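You operate a simulated robot arm through the tools that you are given. There is no shell and no other tool. Be economical: measure what you need, move in short steps, check, and stop when the job is done.

The job below is to be done with a simulated robot arm. You get a single attempt, and the scene is never put back.

## Task
Close up: lids on the blue and green tins, dauber in its cup, display off, slide in.

The check looks at the end state, three seconds after you hand in, the way a careful person would. Anything else that was tipped, shoved, dropped, spilled or broken makes it a failure. A push-on lid holds only when it is set on centred and level and pressed home; a screw cap is set on level and turned clockwise until tight.

## Robot
A 7-joint arm with a two-finger parallel gripper, fixed in place. Base frame: the origin is at the foot of the arm, x ahead of it, y to its left, z up; the work surface is at about z = 10. Units: mm, rad, N and s.
With the tool pointing down near the work surface it reaches from about 240 to 620 mm from the base axis. Its first joint turns from -1.152 to 1.152 rad. Payload 2.6 kg.
The tool frame sits at the grasp point between the pads (the TCP): z along the fingers, y along the line on which they close. The tips reach 30 mm beyond it. Largest opening 94 mm; finger width 28, thickness 10; the body of the gripper, 50 by 96 mm, starts 55 mm behind the TCP.
Orientation is that of the tool frame in the base frame, as [roll, pitch, yaw] about the fixed x, y, z axes, in that order (R = Rz(yaw) Ry(pitch) Rx(roll)). With the fingers straight down and closing along the base's y, the tool's x points along the base's -x, its y along +y and its z along -z.

## Interface
- The arm moves only by the tool servo_tool. Its argument "motion" is a list of rows, each a list of 7 numbers: the shift along the base's x, y, z in mm, then the turn, a rotation vector about the base's x, y, z in rad, then the finger opening in mm, from 0 to 94. In form: [[x, y, z, wx, wy, wz, jaw], ...]. A call has 1 to 10 rows; each row shifts and turns the commanded pose from where the row before left it. Rows are played at 5 a second. More than 50 mm and 0.15 rad between two rows, or a gripper value outside its range, and nothing of the call is played. A pose out of reach is approached as far as the arm can. The call stops where the force on the tool passes 70 N (or 10 N more than at its start, if that is more) or the arm is blocked; 0.2 s more then pass. The fingers move at their own pace (about 72 mm/s each) and stop on an object; they squeeze with about 36 N. The grip force told is the motor's: it shows also when the fingers shut on nothing. Time passes only in rows, and 0.2 s behind the last, so rows that do not move let the fingers close. The reply holds the time, the measured pose of the TCP, the force on the tool along the base axes, the opening and the grip force, in the units named above and with some noise, with the torque about the TCP (base axes, N m) and any sound that the robot's microphone picked up, and new pictures: "show" is both (left out), scene, wrist or none.
- Cameras (640 x 400 px; columns grow to the right, rows downward): "scene" is fixed at [43.4, 435.4, 569.6]; the picture's right is [-0.70, -0.71, 0.00], its down [-0.37, 0.36, -0.86] and it looks along [0.61, -0.60, -0.52] (base axes); focal length 315 px, centre (320, 200). "wrist" rides on the gripper at [76, 14, -102] in the tool frame; the picture's right is [-0.18, 0.98, 0.00], its down [-0.75, -0.14, -0.64] and it looks along [-0.63, -0.12, 0.77] (tool axes); focal length 243 px, centre (320, 200). There is no depth. A picture from a camera that has moved, and an enlarged one, comes with that camera's place and axes in the base frame and with its lens.
- close_up(camera, box): a new picture of the part [left, top, right, bottom] of that camera's present view, enlarged. No time passes.
- finish_job(): hands the job in; it is judged then, once.

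Go step by step. Nothing tells you positions but the pictures and the camera data: compare them with the known pose of the tool, close in by small moves and look again before you grip or let go. The budget is 120 turns and 200 pictures, counting those below and the enlarged ones. Unless the task says otherwise, let go and move clear before handing in, and close with one line.

The tools are called after ">>>" as name(argument=value, ...) on one line, values as JSON. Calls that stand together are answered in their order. servo_tool: Moves the arm, as the interface text tells. Its arguments: {"type":"object","properties":{"motion":{"type":"array"},"show":{"type":"string","enum":["both","scene","wrist","none"]}},"required":["motion"]} The other tools are called the same way: close_up (camera, box) takes an enlarged picture of a part of a camera's view; finish_job () hands the job in.

At the start:

```text
time_s: 0.0
ee_pos: [347.8, -264.2, 281.3]
ee_rot: [3.141, -0.001, 3.141]
force: [-0.7, 0.7, 0.4]
torque: [0.01, 0.01, -0.01]
finger_gap: 93.7
gripper_force: 0.1
```

scene: 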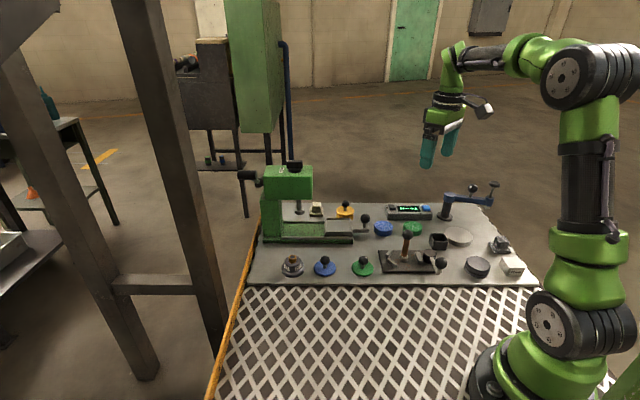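
wrist: 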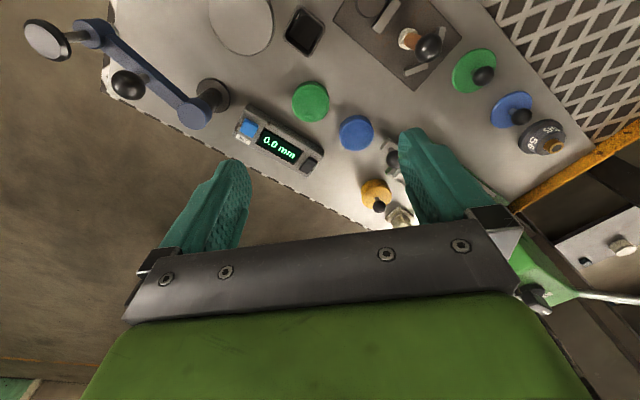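

I see a bench with blue and green tins, lids with knobs, a display, a machine with a slide, and perhaps a dauber. I'll enlarge the views to identify each part.

>>> close_up(camera="scene", box=[240, 190, 400, 290])

>>> close_up(camera="scene", box=[380, 170, 540, 290])

>>> close_up(camera="wrist", box=[200, 0, 600, 250])

```text
4.00 times, centred on (320, 240) of scene
camera zoom: at [43.4, 435.4, 569.6], right [-0.7, -0.71, 0.0], down [-0.37, 0.36, -0.86], along [0.61, -0.6, -0.52], focal length 1261 px, centre (320, 40)
```

zoom: 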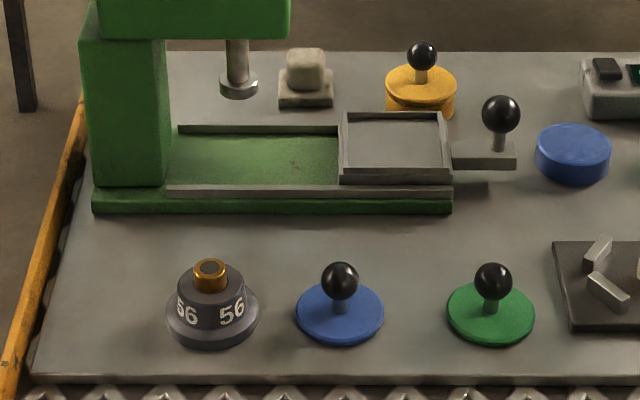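

```text
3.33 times, centred on (460, 230) of scene
camera zoom: at [43.4, 435.4, 569.6], right [-0.7, -0.71, 0.0], down [-0.37, 0.36, -0.86], along [0.61, -0.6, -0.52], focal length 1051 px, centre (-147, 100)
```

zoom: 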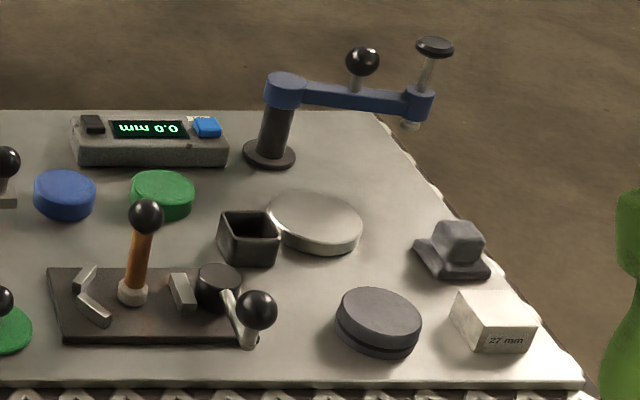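

```text
1.60 times, centred on (400, 125) of wrist
camera zoom: at [272.3, -250.6, 384.1], right [0.18, 0.98, 0.0], down [0.75, -0.14, 0.64], along [0.63, -0.12, -0.77], focal length 388 px, centre (192, 320)
```

zoom: 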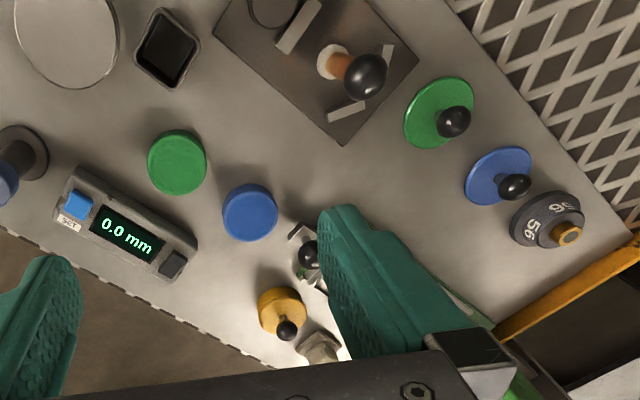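

The dauber and its cup are still unclear, so I'm moving the wrist over the middle of the board for a better look.

>>> servo_tool(motion=[[0, 40, 0, 0, 0, 0, 94], [0, 40, 0, 0, 0, 0, 94], [-20, 40, 0, 0, 0, 0, 94], [-20, 0, 0, 0, 0, 0, 94]], show="wrist")

>>> close_up(camera="wrist", box=[160, 0, 480, 200])

>>> close_up(camera="scene", box=[376, 220, 456, 280])

```text
time_s: 1.0
ee_pos: [307.2, -146.5, 278.8]
ee_rot: [-3.139, 0.001, -3.138]
force: [0.3, 1.0, -0.1]
torque: [0.0, 0.0, -0.02]
finger_gap: 94.1
gripper_force: 0.1
camera wrist: at [231.3, -132.1, 382.2], right [0.18, 0.98, 0.0], down [0.75, -0.14, 0.64], along [0.63, -0.12, -0.77], focal length 243 px, centre (320, 200)
```

wrist: 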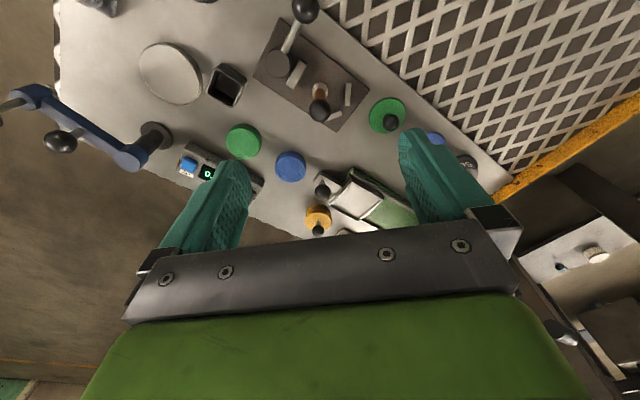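

```text
2.00 times, centred on (320, 100) of wrist
camera zoom: at [231.3, -132.1, 382.2], right [0.18, 0.98, 0.0], down [0.75, -0.14, 0.64], along [0.63, -0.12, -0.77], focal length 485 px, centre (320, 400)
```

zoom: 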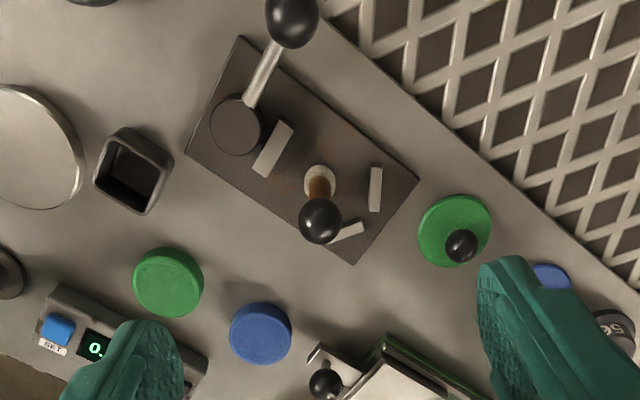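

```text
6.67 times, centred on (416, 250) of scene
camera zoom: at [43.4, 435.4, 569.6], right [-0.7, -0.71, 0.0], down [-0.37, 0.36, -0.86], along [0.61, -0.6, -0.52], focal length 2102 px, centre (-320, -133)
```

zoom: 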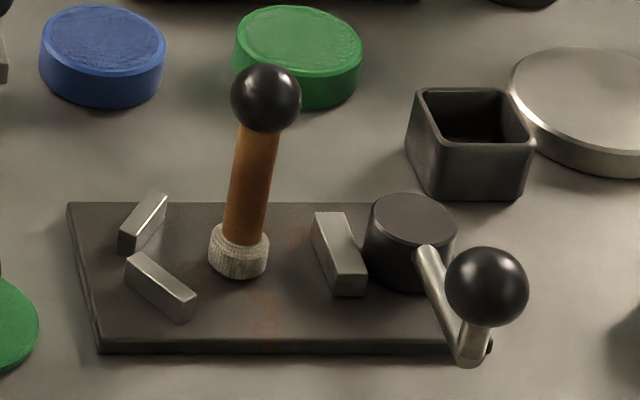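

The dauber is the orange stick with the felt foot and ball, about (332,-151) with ball centre z≈96, and its cup is the square black one at about (299,-268). I'll move above the dauber.

>>> servo_tool(motion=[[12, -2, -40, 0, 0, 0, 70], [13, -2.5, -45, 0, 0, 0, 60], [0, 0, -35, 0, 0, 0, 60], [0, 0, 0, 0, 0, 0, 60]], show="wrist")

```text
time_s: 2.0
ee_pos: [331.8, -155.0, 156.5]
ee_rot: [3.14, 0.0, -3.141]
force: [-0.1, 0.3, 0.1]
torque: [0.0, 0.0, -0.02]
finger_gap: 59.9
gripper_force: 0.1
camera wrist: at [255.4, -139.9, 260.1], right [0.18, 0.98, 0.0], down [0.75, -0.14, 0.64], along [0.63, -0.12, -0.77], focal length 243 px, centre (320, 200)
```

wrist: 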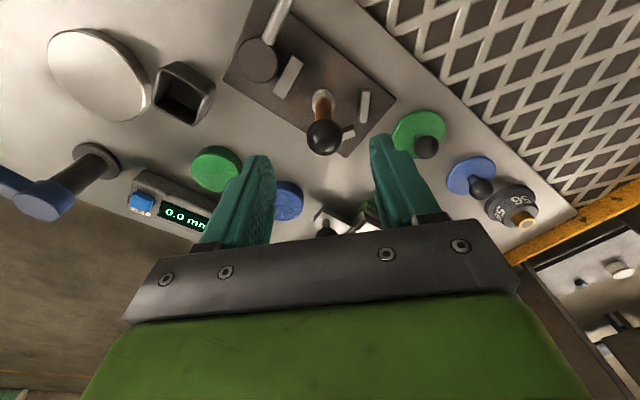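

Ball sits about 3 mm to +y of centre; correcting and descending to its centre, then gripping.

>>> servo_tool(motion=[[0, 3, -30, 0, 0, 0, 60], [0, 0, -28, 0, 0, 0, 60], [0, 0, 0, 0, 0, 0, 60]], show="both")

```text
time_s: 2.8
ee_pos: [330.4, -149.7, 101.3]
ee_rot: [3.142, 0.0, 3.14]
force: [0.3, 0.2, 0.6]
torque: [0.01, -0.03, 0.0]
finger_gap: 60.0
gripper_force: 0.0
camera wrist: at [254.9, -135.6, 203.9], right [0.18, 0.98, 0.0], down [0.75, -0.14, 0.64], along [0.63, -0.12, -0.77], focal length 243 px, centre (320, 200)
```

scene: 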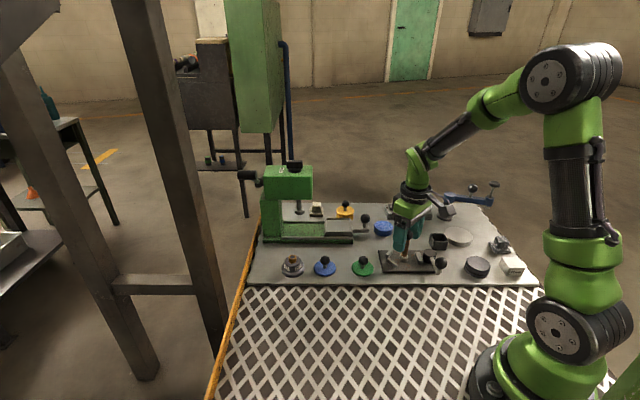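
wrist: 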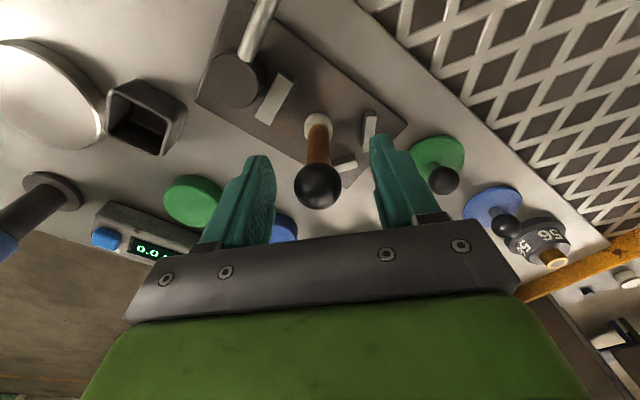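

The ball is at the grasp point; closing on it.

>>> servo_tool(motion=[[0, -0.8, 0, 0, 0, 0, 40], [0, 0, 0, 0, 0, 0, 22], [0, 0, 0, 0, 0, 0, 15], [0, 0, 0, 0, 0, 0, 15]], show="none")

```text
time_s: 3.8
ee_pos: [331.4, -149.6, 102.2]
ee_rot: [-3.141, -0.001, 3.14]
force: [-0.5, 0.5, 0.2]
torque: [-0.01, -0.04, 0.01]
finger_gap: 24.2
gripper_force: 36.2
```

Gripped at 24 mm. Lifting and looking.

>>> servo_tool(motion=[[0, 0, 20, 0, 0, 0, 15], [0, 0, 30, 0, 0, 0, 15], [0, 0, 10, 0, 0, 0, 15]], show="wrist")

>>> close_up(camera="scene", box=[376, 190, 476, 275])

```text
time_s: 4.6
ee_pos: [331.0, -147.3, 164.5]
ee_rot: [-3.141, 0.0, -3.14]
force: [0.1, 0.3, -0.1]
torque: [0.0, 0.01, -0.06]
finger_gap: 24.3
gripper_force: 36.5
camera wrist: at [256.0, -134.2, 266.9], right [0.18, 0.98, 0.0], down [0.75, -0.14, 0.64], along [0.63, -0.12, -0.77], focal length 243 px, centre (320, 200)
```

wrist: 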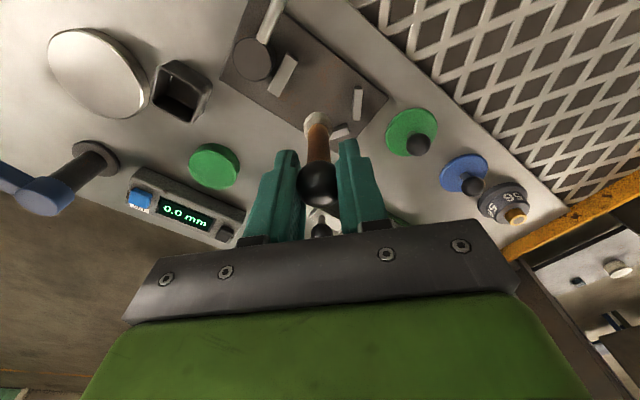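

```text
4.71 times, centred on (426, 232) of scene
camera zoom: at [43.4, 435.4, 569.6], right [-0.7, -0.71, 0.0], down [-0.37, 0.36, -0.86], along [0.61, -0.6, -0.52], focal length 1484 px, centre (-179, 47)
```

zoom: 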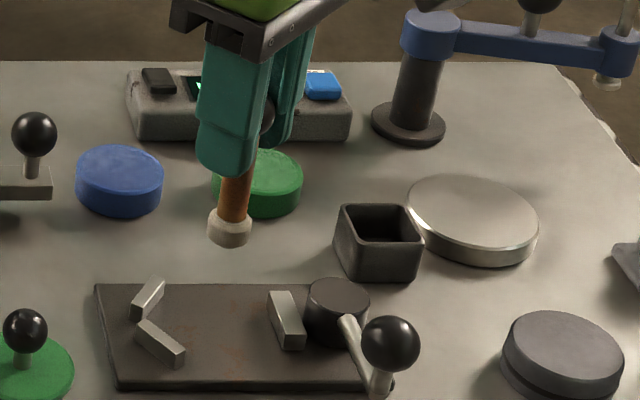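

The dauber hangs straight. Carrying it at height over the cup.

>>> servo_tool(motion=[[-10, -40, 0, 0, 0, 0, 15], [-12, -40, 0, 0, 0, 0, 15], [-11, -37, 0, 0, 0, 0, 15], [0, 0, 0, 0, 0, 0, 15]], show="wrist")

>>> close_up(camera="scene", box=[396, 190, 496, 275])

>>> close_up(camera="wrist", box=[240, 20, 400, 220])

```text
time_s: 5.6
ee_pos: [299.4, -266.7, 163.5]
ee_rot: [-3.141, -0.001, -3.139]
force: [-0.3, -0.3, -0.3]
torque: [0.02, -0.04, 0.0]
finger_gap: 24.3
gripper_force: 36.2
camera wrist: at [222.0, -252.2, 266.2], right [0.18, 0.98, 0.0], down [0.75, -0.14, 0.64], along [0.63, -0.12, -0.77], focal length 243 px, centre (320, 200)
```

wrist: 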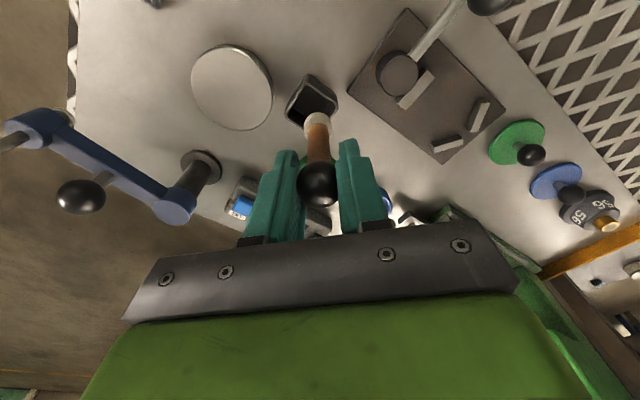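

```text
4.71 times, centred on (446, 232) of scene
camera zoom: at [43.4, 435.3, 569.6], right [-0.7, -0.71, 0.0], down [-0.37, 0.36, -0.86], along [0.61, -0.6, -0.52], focal length 1484 px, centre (-273, 47)
```

zoom: 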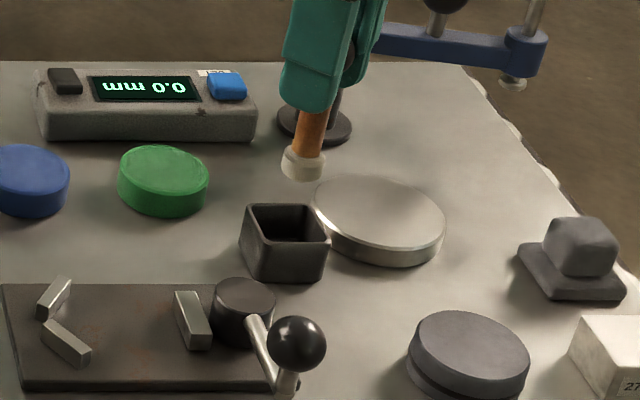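

```text
2.00 times, centred on (320, 120) of wrist
camera zoom: at [222.0, -252.2, 266.2], right [0.18, 0.98, 0.0], down [0.75, -0.14, 0.64], along [0.63, -0.12, -0.77], focal length 485 px, centre (320, 360)
```

zoom: 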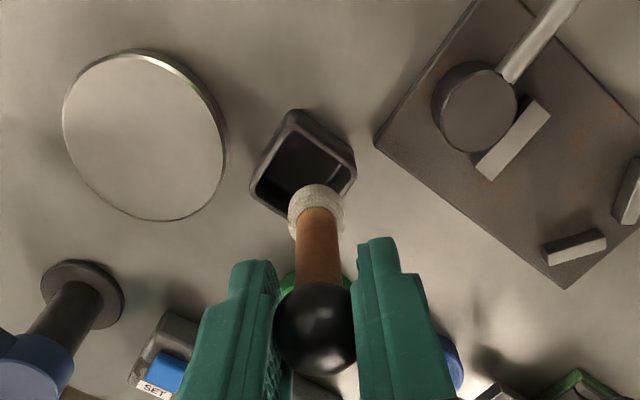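

The foot seems a few mm off toward +y of the cup centre. I'll correct partly, lower to just above the rim and look again.

>>> servo_tool(motion=[[0, -5, -10, 0, 0, 0, 15], [0, 0, -18, 0, 0, 0, 15], [0, 0, 0, 0, 0, 0, 15]], show="none")

>>> close_up(camera="scene", box=[406, 215, 466, 255])

>>> close_up(camera="wrist", box=[240, 60, 400, 160])

```text
time_s: 6.4
ee_pos: [298.3, -270.2, 136.0]
ee_rot: [-3.141, 0.001, -3.141]
force: [0.2, 0.5, 0.1]
torque: [0.02, 0.0, 0.03]
finger_gap: 24.1
gripper_force: 35.6
```

```text
10.00 times, centred on (436, 235) of scene
camera zoom: at [43.4, 435.4, 569.6], right [-0.7, -0.71, 0.0], down [-0.37, 0.36, -0.86], along [0.61, -0.6, -0.52], focal length 3152 px, centre (-840, -150)
```

zoom: 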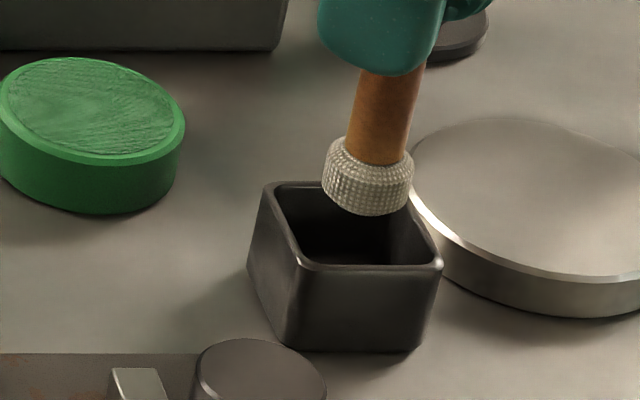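

```text
4.00 times, centred on (320, 110) of wrist
camera zoom: at [222.5, -256.3, 238.0], right [0.18, 0.98, 0.0], down [0.75, -0.14, 0.64], along [0.63, -0.12, -0.77], focal length 970 px, centre (320, 560)
```

zoom: 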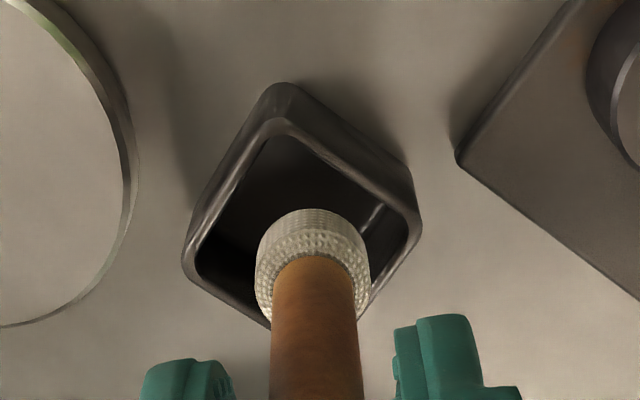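

The foot is within about 2 mm of the cup centre with ~5 mm margin. A small correction, then lowering into the cup.

>>> servo_tool(motion=[[2, -1, -5, 0, 0, 0, 15], [0, 0, -8, 0, 0, 0, 15], [0, 0, -8, 0, 0, 0, 15], [0, 0, 0, 0, 0, 0, 15]], show="none")

>>> close_up(camera="scene", box=[406, 215, 466, 255])

>>> close_up(camera="wrist", box=[240, 60, 400, 160])

```text
time_s: 7.4
ee_pos: [302.4, -269.9, 115.2]
ee_rot: [3.14, 0.0, 3.141]
force: [0.3, -0.6, -0.6]
torque: [0.02, 0.01, -0.02]
finger_gap: 24.2
gripper_force: 36.4
```

```text
10.00 times, centred on (436, 235) of scene
camera zoom: at [43.4, 435.4, 569.6], right [-0.7, -0.71, 0.0], down [-0.37, 0.36, -0.86], along [0.61, -0.6, -0.52], focal length 3152 px, centre (-840, -150)
```

zoom: 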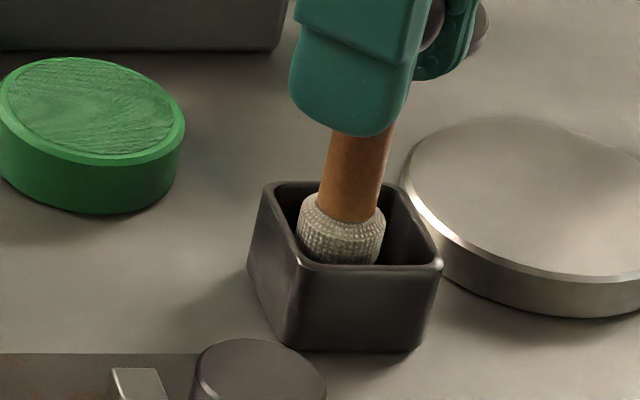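

```text
4.00 times, centred on (320, 110) of wrist
camera zoom: at [226.0, -255.8, 217.4], right [0.18, 0.98, 0.0], down [0.75, -0.14, 0.64], along [0.63, -0.12, -0.77], focal length 970 px, centre (320, 560)
```

zoom: 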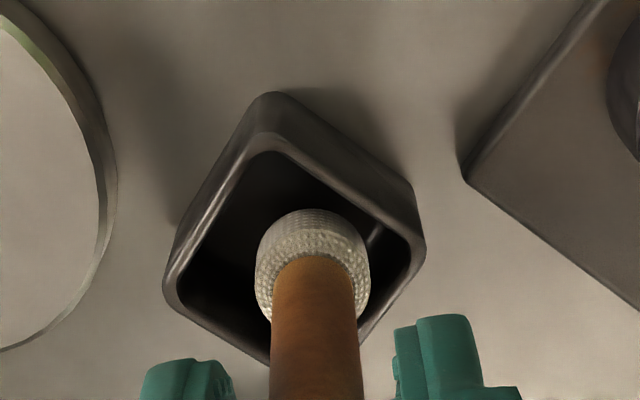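

Foot is inside the cup, near centre. Nudging slightly toward the centre and lowering until it touches the bottom.

>>> servo_tool(motion=[[0, -1.5, -4, 0, 0, 0, 15], [0, 0, -6, 0, 0, 0, 15], [0, 0, -4, 0, 0, 0, 15], [0, 0, 0, 0, 0, 0, 15]], show="none")

>>> close_up(camera="scene", box=[406, 215, 466, 255])

```text
time_s: 8.4
ee_pos: [303.7, -272.4, 101.0]
ee_rot: [-3.14, 0.0, -3.14]
force: [-0.6, -0.5, 0.0]
torque: [-0.03, 0.01, 0.05]
finger_gap: 24.2
gripper_force: 35.8
```

```text
10.00 times, centred on (436, 235) of scene
camera zoom: at [43.4, 435.4, 569.6], right [-0.7, -0.71, 0.0], down [-0.37, 0.36, -0.86], along [0.61, -0.6, -0.52], focal length 3152 px, centre (-840, -150)
```

zoom: 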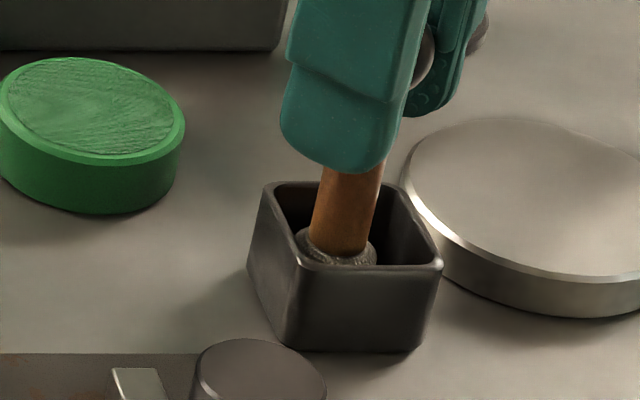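

>>> servo_tool(motion=[[0, 0, -3, 0, 0, 0, 15], [0, 0, -2, 0, 0, 0, 15], [0, 0, 0, 0, 0, 0, 15]], show="none")

```text
time_s: 9.2
ee_pos: [302.9, -273.3, 97.4]
ee_rot: [-3.137, 0.003, 3.141]
force: [-3.9, -0.3, 26.6]
torque: [-0.01, 0.35, 0.01]
finger_gap: 24.2
gripper_force: 35.7
```

It touched the cup floor. Easing up a little, then opening.

>>> servo_tool(motion=[[0, 0, 1.5, 0, 0, 0, 15], [0, 0, 0, 0, 0, 0, 26], [0, 0, 0, 0, 0, 0, 34], [0, 0, 0, 0, 0, 0, 50]], show="none")

>>> close_up(camera="scene", box=[396, 190, 496, 275])

```text
time_s: 10.2
ee_pos: [300.6, -270.8, 98.1]
ee_rot: [-3.141, 0.0, 3.141]
force: [0.2, -0.2, -0.6]
torque: [-0.01, 0.01, -0.03]
finger_gap: 50.0
gripper_force: 0.2
```

```text
4.71 times, centred on (446, 232) of scene
camera zoom: at [43.4, 435.4, 569.6], right [-0.7, -0.71, 0.0], down [-0.37, 0.36, -0.86], along [0.61, -0.6, -0.52], focal length 1484 px, centre (-273, 47)
```

zoom: 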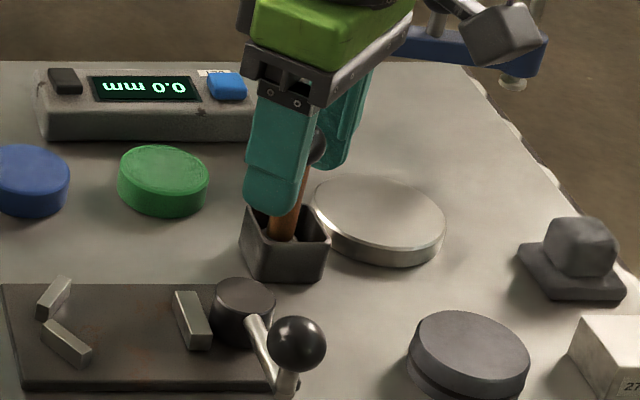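

Dauber stands free in the cup. Rising clear and moving to look at the display.

>>> servo_tool(motion=[[0, 0, 40, 0, 0, 0, 50], [0, 0, 45, 0, 0, 0, 50], [40, -10, 0, 0, 0, 0, 20], [40, -15, 0, 0, 0, 0, 0], [40, -10, 0, 0, 0, 0, 0], [0, 0, 0, 0, 0, 0, 0]], show="both")

>>> close_up(camera="wrist", box=[240, 60, 480, 210])

>>> close_up(camera="scene", box=[376, 195, 456, 255])

```text
time_s: 11.6
ee_pos: [422.0, -305.0, 182.3]
ee_rot: [3.142, 0.0, 3.14]
force: [0.0, -0.4, 0.6]
torque: [-0.01, 0.0, 0.0]
finger_gap: 0.0
gripper_force: 33.1
camera wrist: at [346.3, -289.6, 284.8], right [0.18, 0.98, 0.0], down [0.75, -0.14, 0.64], along [0.63, -0.12, -0.77], focal length 243 px, centre (320, 200)
```

scene: 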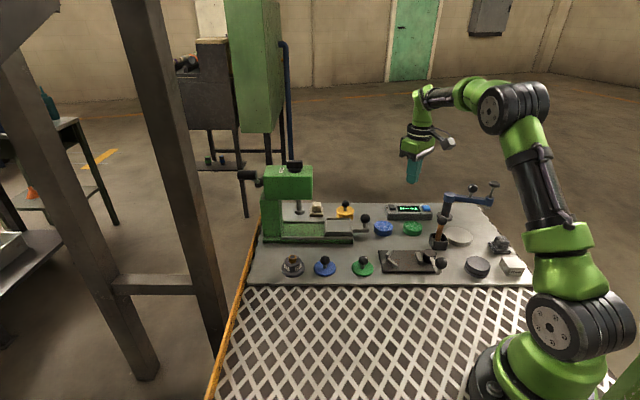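
wrist: 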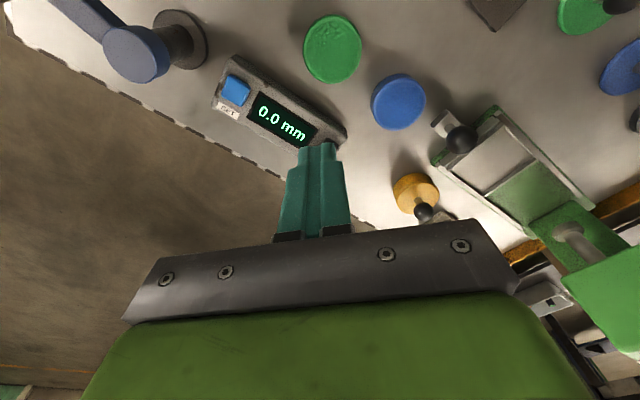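

```text
2.67 times, centred on (360, 135) of wrist
camera zoom: at [346.3, -289.6, 284.8], right [0.18, 0.98, 0.0], down [0.75, -0.14, 0.64], along [0.63, -0.12, -0.77], focal length 647 px, centre (213, 373)
```

zoom: 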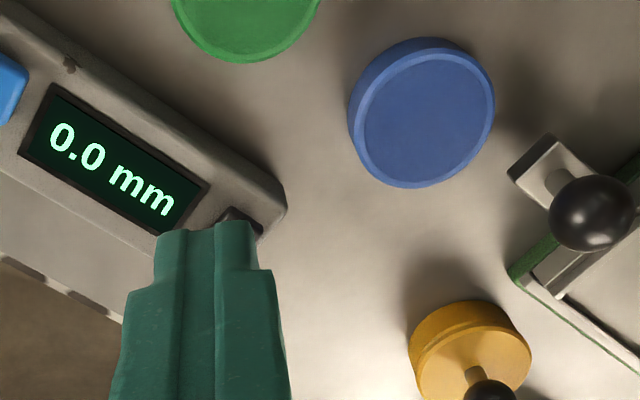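

```text
6.67 times, centred on (416, 225) of scene
camera zoom: at [43.4, 435.4, 569.6], right [-0.7, -0.71, 0.0], down [-0.37, 0.36, -0.86], along [0.61, -0.6, -0.52], focal length 2102 px, centre (-320, 33)
```

zoom: 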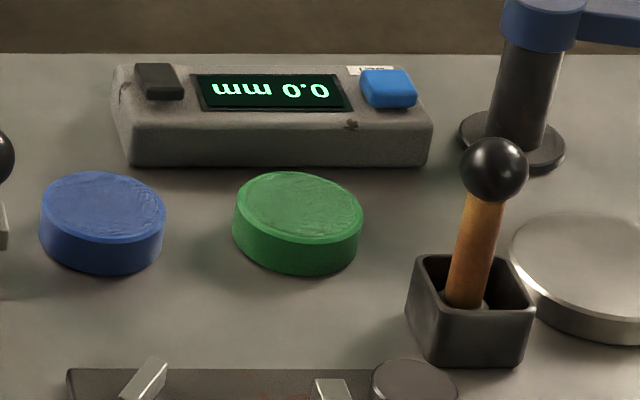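

Only the blue button is labelled (SET), so the plain black one at about (479,-310,38) should be power. Moving closed fingers above it.

>>> servo_tool(motion=[[30, -2, -20, 0, 0, 0, 0], [27, -3, -40, 0, 0, 0, 0], [0, 0, -32, 0, 0, 0, 0], [0, 0, 0, 0, 0, 0, 0]], show="wrist")

>>> close_up(camera="scene", box=[376, 185, 456, 245])

>>> close_up(camera="wrist", box=[240, 90, 400, 190])

```text
time_s: 12.6
ee_pos: [480.1, -308.4, 92.4]
ee_rot: [3.139, 0.001, 3.141]
force: [-0.2, -0.6, 0.1]
torque: [0.02, 0.03, 0.01]
finger_gap: 0.1
gripper_force: 33.3
camera wrist: at [404.7, -294.3, 194.2], right [0.18, 0.98, 0.0], down [0.75, -0.14, 0.64], along [0.63, -0.12, -0.77], focal length 243 px, centre (320, 200)
```

wrist: 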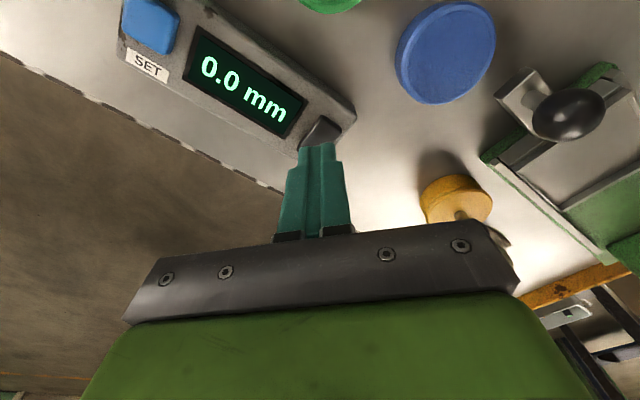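

```text
6.67 times, centred on (416, 215) of scene
camera zoom: at [43.4, 435.4, 569.6], right [-0.7, -0.71, 0.0], down [-0.37, 0.36, -0.86], along [0.61, -0.6, -0.52], focal length 2102 px, centre (-320, 100)
```

zoom: 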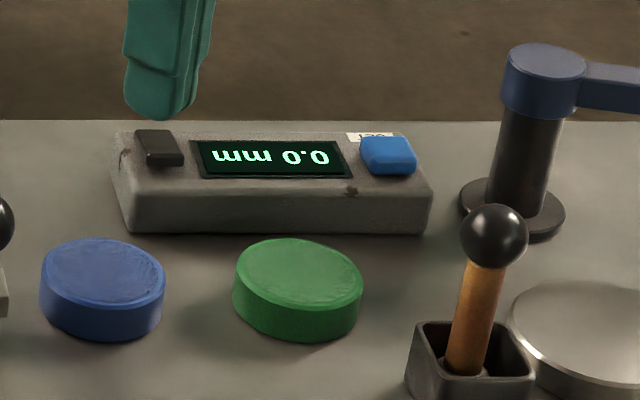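

```text
4.00 times, centred on (320, 140) of wrist
camera zoom: at [404.7, -294.3, 194.2], right [0.18, 0.98, 0.0], down [0.75, -0.14, 0.64], along [0.63, -0.12, -0.77], focal length 970 px, centre (320, 440)
```

zoom: 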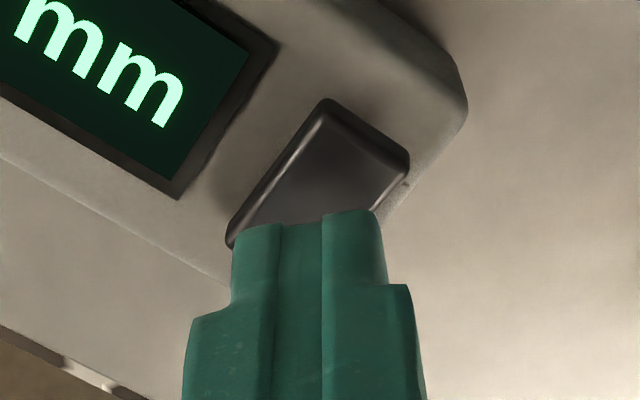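

The button is directly below the fingertips. Descending and pressing in small steps.

>>> servo_tool(motion=[[0, 0, -12, 0, 0, 0, 0], [0, 0, -8, 0, 0, 0, 0], [0, 0, 0, 0, 0, 0, 0]], show="none")

>>> close_up(camera="scene", box=[376, 185, 456, 245])

```text
time_s: 13.4
ee_pos: [482.5, -310.5, 76.5]
ee_rot: [-3.139, 0.007, 3.141]
force: [-16.5, 11.0, 40.8]
torque: [0.21, 0.92, -0.25]
finger_gap: 0.1
gripper_force: 33.0
```

```text
6.67 times, centred on (416, 215) of scene
camera zoom: at [43.1, 435.5, 569.5], right [-0.7, -0.71, 0.0], down [-0.37, 0.36, -0.86], along [0.61, -0.6, -0.52], focal length 2102 px, centre (-320, 100)
```

zoom: 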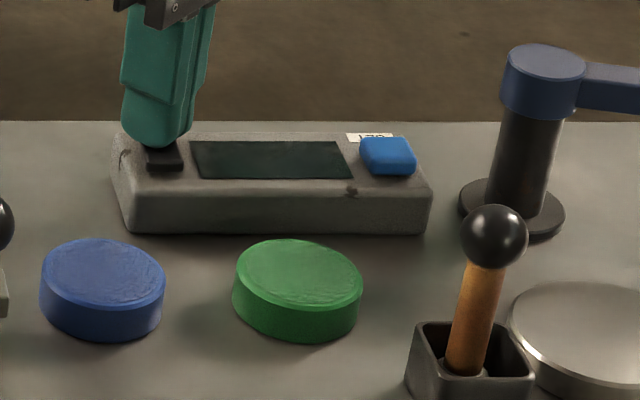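

The display went dark. Lifting straight up and checking it stays off.

>>> servo_tool(motion=[[0, 0, 10, 0, 0, 0, 0], [0, 0, 40, 0, 0, 0, 0], [0, 0, 45, 0, 0, 0, 0], [0, 0, 0, 0, 0, 0, 0]], show="wrist")

>>> close_up(camera="scene", box=[376, 185, 456, 245])

>>> close_up(camera="scene", box=[250, 195, 380, 280])

```text
time_s: 14.4
ee_pos: [481.3, -310.8, 164.5]
ee_rot: [3.141, -0.001, -3.14]
force: [-0.7, 0.2, -0.3]
torque: [0.0, 0.01, -0.03]
finger_gap: 0.0
gripper_force: 32.8
camera wrist: at [404.4, -297.1, 268.1], right [0.18, 0.98, 0.0], down [0.75, -0.14, 0.64], along [0.63, -0.12, -0.77], focal length 243 px, centre (320, 200)
```

wrist: 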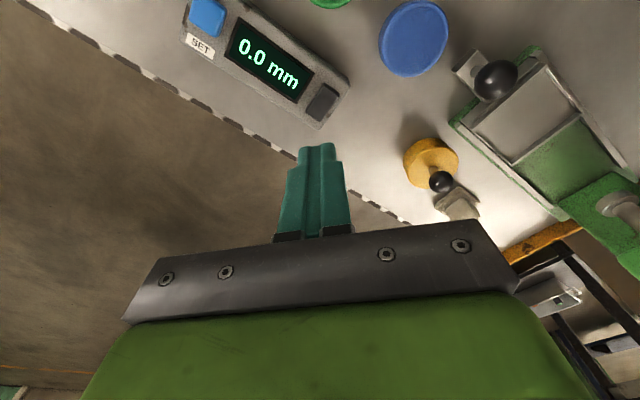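

```text
6.67 times, centred on (416, 215) of scene
camera zoom: at [43.3, 435.4, 569.6], right [-0.7, -0.71, 0.0], down [-0.37, 0.36, -0.86], along [0.61, -0.6, -0.52], focal length 2102 px, centre (-320, 100)
```

zoom: 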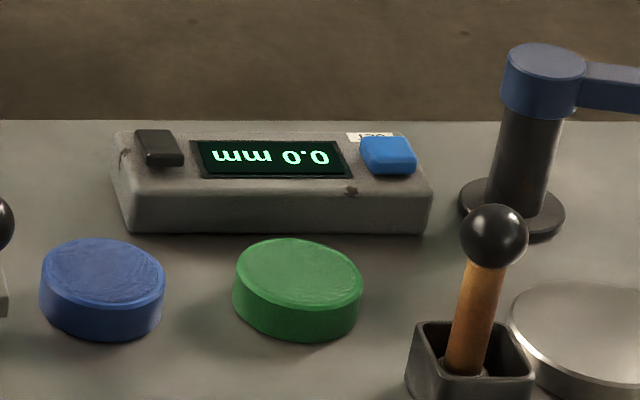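

```text
4.71 times, centred on (315, 238) of scene
camera zoom: at [43.3, 435.4, 569.6], right [-0.7, -0.71, 0.0], down [-0.37, 0.36, -0.86], along [0.61, -0.6, -0.52], focal length 1484 px, centre (344, 24)
```

zoom: 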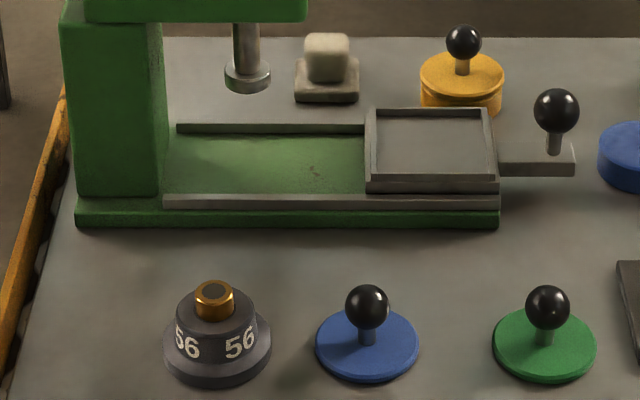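

The display came back on at release, so it likely needs a longer hold. I'll press again more gently and hold for about two seconds.

>>> servo_tool(motion=[[0, 0, -40, 0, 0, 0, 0], [0, 0, -35, 0, 0, 0, 0], [0, 0, -8, 0, 0, 0, 0], [0, 0, 0, 0, 0, 0, 0]], show="none")

>>> close_up(camera="scene", box=[376, 185, 456, 245])

```text
time_s: 15.4
ee_pos: [479.8, -311.9, 82.4]
ee_rot: [3.14, -0.001, -3.14]
force: [-0.5, 1.2, 0.2]
torque: [-0.01, 0.01, 0.02]
finger_gap: 0.0
gripper_force: 32.6
```

```text
6.67 times, centred on (416, 215) of scene
camera zoom: at [43.4, 435.4, 569.6], right [-0.7, -0.71, 0.0], down [-0.37, 0.36, -0.86], along [0.61, -0.6, -0.52], focal length 2102 px, centre (-320, 100)
```

zoom: 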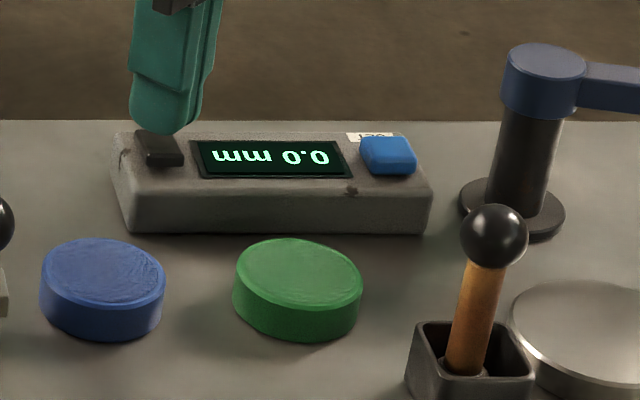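

>>> servo_tool(motion=[[0, 0, -2.5, 0, 0, 0, 0], [0, 0, -1, 0, 0, 0, 0], [0, 0, -1, 0, 0, 0, 0], [0, 0, 0, 0, 0, 0, 0]], show="none")

>>> close_up(camera="scene", box=[376, 185, 456, 245])

```text
time_s: 16.4
ee_pos: [479.4, -311.3, 77.7]
ee_rot: [3.141, 0.001, -3.14]
force: [0.0, -0.3, 0.9]
torque: [-0.01, -0.01, -0.02]
finger_gap: 0.0
gripper_force: 32.5
```

```text
6.67 times, centred on (416, 215) of scene
camera zoom: at [43.4, 435.4, 569.6], right [-0.7, -0.71, 0.0], down [-0.37, 0.36, -0.86], along [0.61, -0.6, -0.52], focal length 2102 px, centre (-320, 100)
```

zoom: 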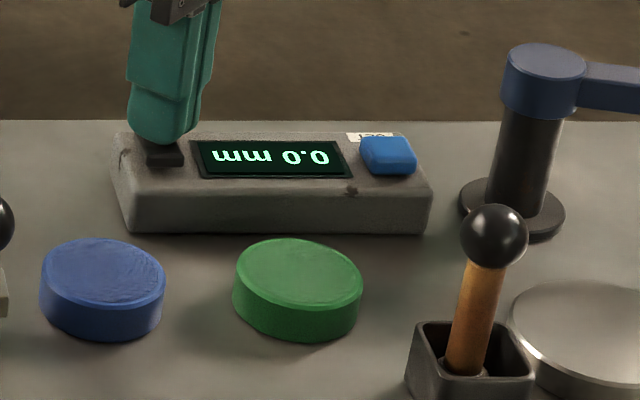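

>>> servo_tool(motion=[[0, 0, -0.8, 0, 0, 0, 0], [0, 0, -0.5, 0, 0, 0, 0], [0, 0, 0, 0, 0, 0, 0]], show="none")

>>> close_up(camera="scene", box=[376, 185, 456, 245])

```text
time_s: 17.2
ee_pos: [479.5, -311.9, 76.6]
ee_rot: [-3.141, 0.001, -3.142]
force: [-1.1, -0.7, 0.5]
torque: [0.03, 0.0, 0.01]
finger_gap: 0.2
gripper_force: 32.6
```

```text
6.67 times, centred on (416, 215) of scene
camera zoom: at [43.3, 435.4, 569.6], right [-0.7, -0.71, 0.0], down [-0.37, 0.36, -0.86], along [0.61, -0.6, -0.52], focal length 2102 px, centre (-320, 100)
```

zoom: 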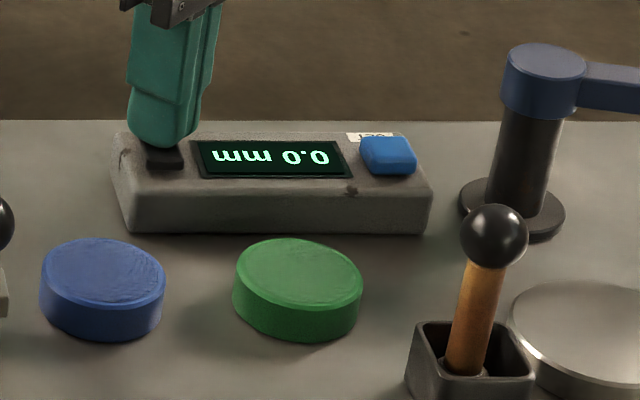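

>>> servo_tool(motion=[[0, 0, -0.7, 0, 0, 0, 0], [0, 0, -0.7, 0, 0, 0, 0], [0, 0, 0, 0, 0, 0, 0]], show="none")

>>> close_up(camera="scene", box=[376, 185, 456, 245])

```text
time_s: 18.0
ee_pos: [479.9, -311.8, 74.6]
ee_rot: [3.14, 0.001, -3.141]
force: [-4.8, 5.6, 13.7]
torque: [0.15, 0.3, -0.02]
finger_gap: 0.0
gripper_force: 33.2
```

```text
6.67 times, centred on (416, 215) of scene
camera zoom: at [43.3, 435.4, 569.6], right [-0.7, -0.71, 0.0], down [-0.37, 0.36, -0.86], along [0.61, -0.6, -0.52], focal length 2102 px, centre (-320, 100)
```

zoom: 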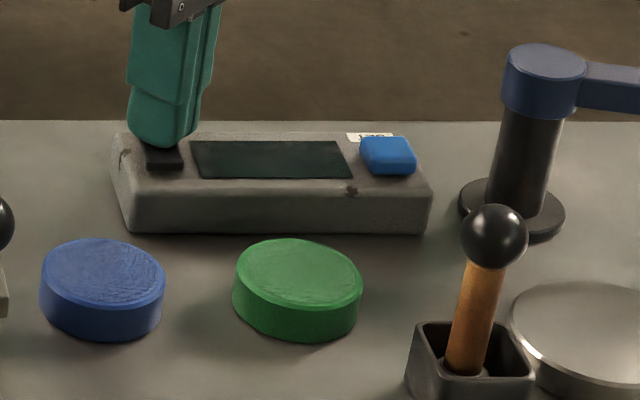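

Dark again at a gentle 14 N. Holding 2 s, then releasing slowly.

>>> servo_tool(motion=[[0, 0, 0, 0, 0, 0, 0], [0, 0, 0, 0, 0, 0, 0], [0, 0, 0, 0, 0, 0, 0], [0, 0, 0, 0, 0, 0, 0], [0, 0, 0, 0, 0, 0, 0], [0, 0, 0, 0, 0, 0, 0], [0, 0, 0, 0, 0, 0, 0], [0, 0, 0, 0, 0, 0, 0], [0, 0, 0, 0, 0, 0, 0], [0, 0, 0, 0, 0, 0, 0]], show="none")

>>> servo_tool(motion=[[0, 0, 3, 0, 0, 0, 0], [0, 0, 5, 0, 0, 0, 0], [0, 0, 10, 0, 0, 0, 0], [0, 0, 0, 0, 0, 0, 0]], show="none")

>>> close_up(camera="scene", box=[376, 185, 456, 245])

```text
time_s: 20.2
ee_pos: [478.9, -311.5, 75.5]
ee_rot: [-3.139, 0.001, -3.139]
force: [-5.4, 6.7, 24.1]
torque: [0.25, 0.32, -0.19]
finger_gap: 0.0
gripper_force: 33.3
```

```text
time_s: 21.2
ee_pos: [478.7, -312.9, 91.4]
ee_rot: [3.141, -0.004, -3.14]
force: [-0.3, 0.2, 0.6]
torque: [0.02, -0.01, 0.0]
finger_gap: 0.0
gripper_force: 33.3
```

```text
6.67 times, centred on (416, 215) of scene
camera zoom: at [43.4, 435.4, 569.6], right [-0.7, -0.71, 0.0], down [-0.37, 0.36, -0.86], along [0.61, -0.6, -0.52], focal length 2102 px, centre (-320, 100)
```

zoom: 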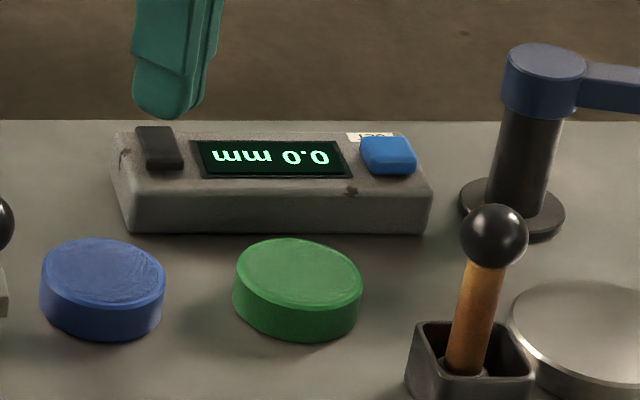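

It only blanks while held. Let me look closely at the button for how it works.

>>> close_up(camera="scene", box=[386, 200, 410, 215])

>>> servo_tool(motion=[[0, 0, 30, 0, 0, 0, 0], [-30, 0, 30, 0, 0, 0, 0], [-30, 0, 30, 0, 0, 0, 0], [-20, 20, 0, 0, 0, 0, 0], [0, 0, 0, 0, 0, 0, 0]], show="wrist")

>>> close_up(camera="wrist", box=[200, 60, 360, 160])

```text
16.00 times, centred on (398, 208) of scene
camera zoom: at [43.4, 435.4, 569.6], right [-0.7, -0.71, 0.0], down [-0.37, 0.36, -0.86], along [0.61, -0.6, -0.52], focal length 5044 px, centre (-928, 80)
```

zoom: 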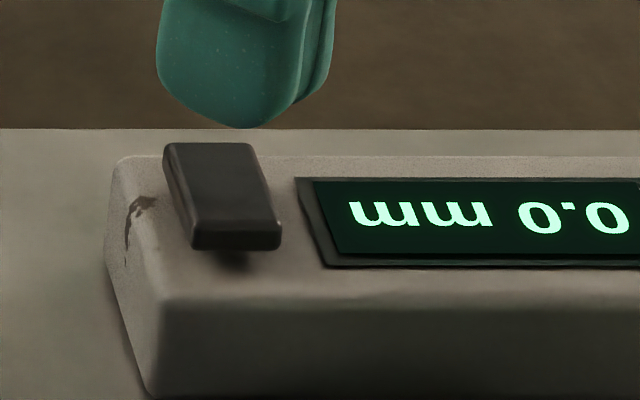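

```text
time_s: 22.4
ee_pos: [399.8, -290.1, 181.7]
ee_rot: [3.14, 0.001, -3.14]
force: [0.2, 0.6, 0.4]
torque: [0.01, -0.01, -0.02]
finger_gap: 0.0
gripper_force: 32.9
camera wrist: at [324.0, -276.2, 283.9], right [0.18, 0.98, 0.0], down [0.75, -0.14, 0.64], along [0.63, -0.12, -0.77], focal length 243 px, centre (320, 200)
```

wrist: 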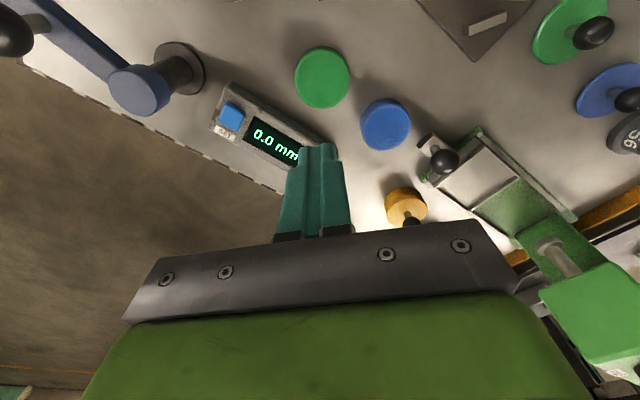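

```text
4.00 times, centred on (280, 110) of wrist
camera zoom: at [324.0, -276.2, 283.9], right [0.18, 0.98, 0.0], down [0.75, -0.14, 0.64], along [0.63, -0.12, -0.77], focal length 970 px, centre (480, 560)
```

zoom: 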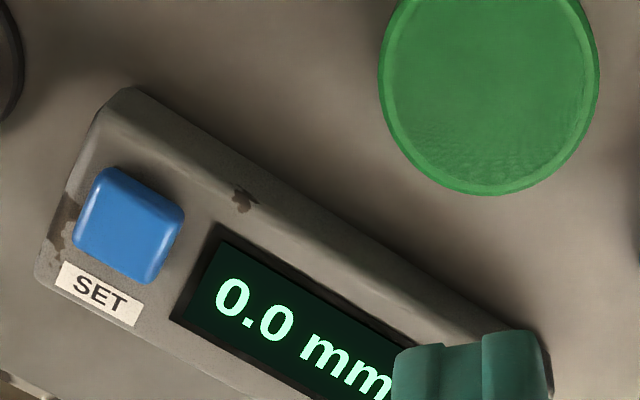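

It's a rocker: the end nearer the scene camera is raised, so I pressed its middle. I'll press the raised end, near (468,-300).

>>> servo_tool(motion=[[34, -5, -30, 0, 0, 0, 0], [34, -5, -40, 0, 0, 0, 0], [0, 0, -18, 0, 0, 0, 0], [0, 0, 0, 0, 0, 0, 0]], show="none")

>>> close_up(camera="scene", box=[376, 185, 456, 245])

>>> close_up(camera="wrist", box=[240, 90, 400, 190])

```text
refused: row 2 steps farther than a row can; nothing moved
```

```text
6.67 times, centred on (416, 215) of scene
camera zoom: at [43.3, 435.4, 569.6], right [-0.7, -0.71, 0.0], down [-0.37, 0.36, -0.86], along [0.61, -0.6, -0.52], focal length 2102 px, centre (-320, 100)
```

zoom: 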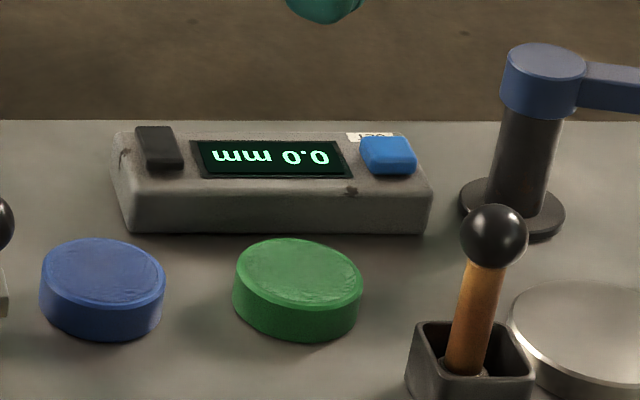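

```text
4.00 times, centred on (320, 140) of wrist
camera zoom: at [324.0, -276.2, 283.9], right [0.18, 0.98, 0.0], down [0.75, -0.14, 0.64], along [0.63, -0.12, -0.77], focal length 970 px, centre (320, 440)
```

zoom: 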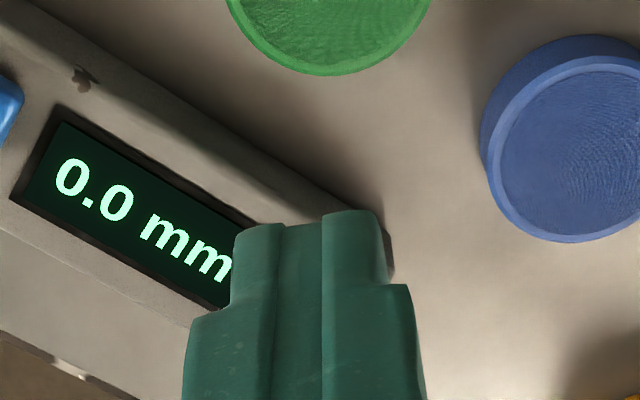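

>>> servo_tool(motion=[[30, -4, -20, 0, 0, 0, 0], [25, -3, -30, 0, 0, 0, 0], [13, -3, -30, 0, 0, 0, 0], [0, 0, -10, 0, 0, 0, 0], [0, 0, 0, 0, 0, 0, 0]], show="none")

>>> close_up(camera="scene", box=[376, 185, 456, 245])

>>> close_up(camera="wrist", box=[240, 90, 400, 190])

```text
time_s: 23.6
ee_pos: [468.5, -302.0, 91.5]
ee_rot: [-3.141, -0.002, 3.141]
force: [-0.5, -0.6, -0.1]
torque: [0.02, 0.0, 0.0]
finger_gap: 0.1
gripper_force: 33.1
```

```text
6.67 times, centred on (416, 215) of scene
camera zoom: at [43.4, 435.4, 569.6], right [-0.7, -0.71, 0.0], down [-0.37, 0.36, -0.86], along [0.61, -0.6, -0.52], focal length 2102 px, centre (-320, 100)
```

zoom: 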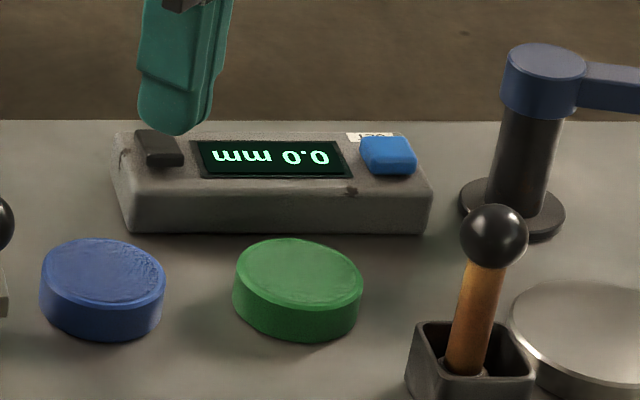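

```text
4.00 times, centred on (320, 140) of wrist
camera zoom: at [392.2, -287.3, 194.8], right [0.18, 0.98, 0.0], down [0.75, -0.14, 0.64], along [0.63, -0.12, -0.77], focal length 970 px, centre (320, 440)
```

zoom: 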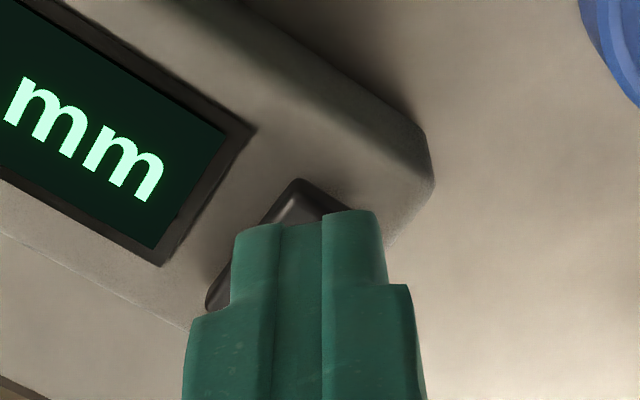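

Tip centre is roughly over the raised edge; small shift and press gradually.

>>> servo_tool(motion=[[2, 2, -8, 0, 0, 0, 0], [0, 0, -4, 0, 0, 0, 0], [0, 0, -2, 0, 0, 0, 0], [0, 0, -1.5, 0, 0, 0, 0], [0, 0, 0, 0, 0, 0, 0]], show="none")

>>> close_up(camera="scene", box=[376, 185, 456, 245])

```text
time_s: 24.8
ee_pos: [470.5, -298.5, 76.4]
ee_rot: [-3.141, 0.0, -3.14]
force: [-1.3, -0.8, 0.8]
torque: [0.02, -0.01, 0.01]
finger_gap: 0.2
gripper_force: 32.9
```

```text
6.67 times, centred on (416, 215) of scene
camera zoom: at [43.3, 435.4, 569.6], right [-0.7, -0.71, 0.0], down [-0.37, 0.36, -0.86], along [0.61, -0.6, -0.52], focal length 2102 px, centre (-320, 100)
```

zoom: 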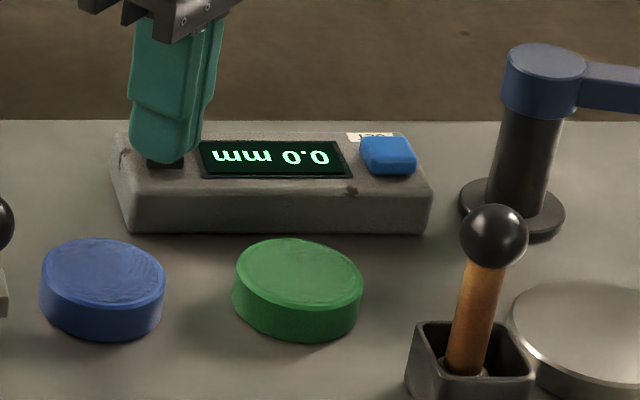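

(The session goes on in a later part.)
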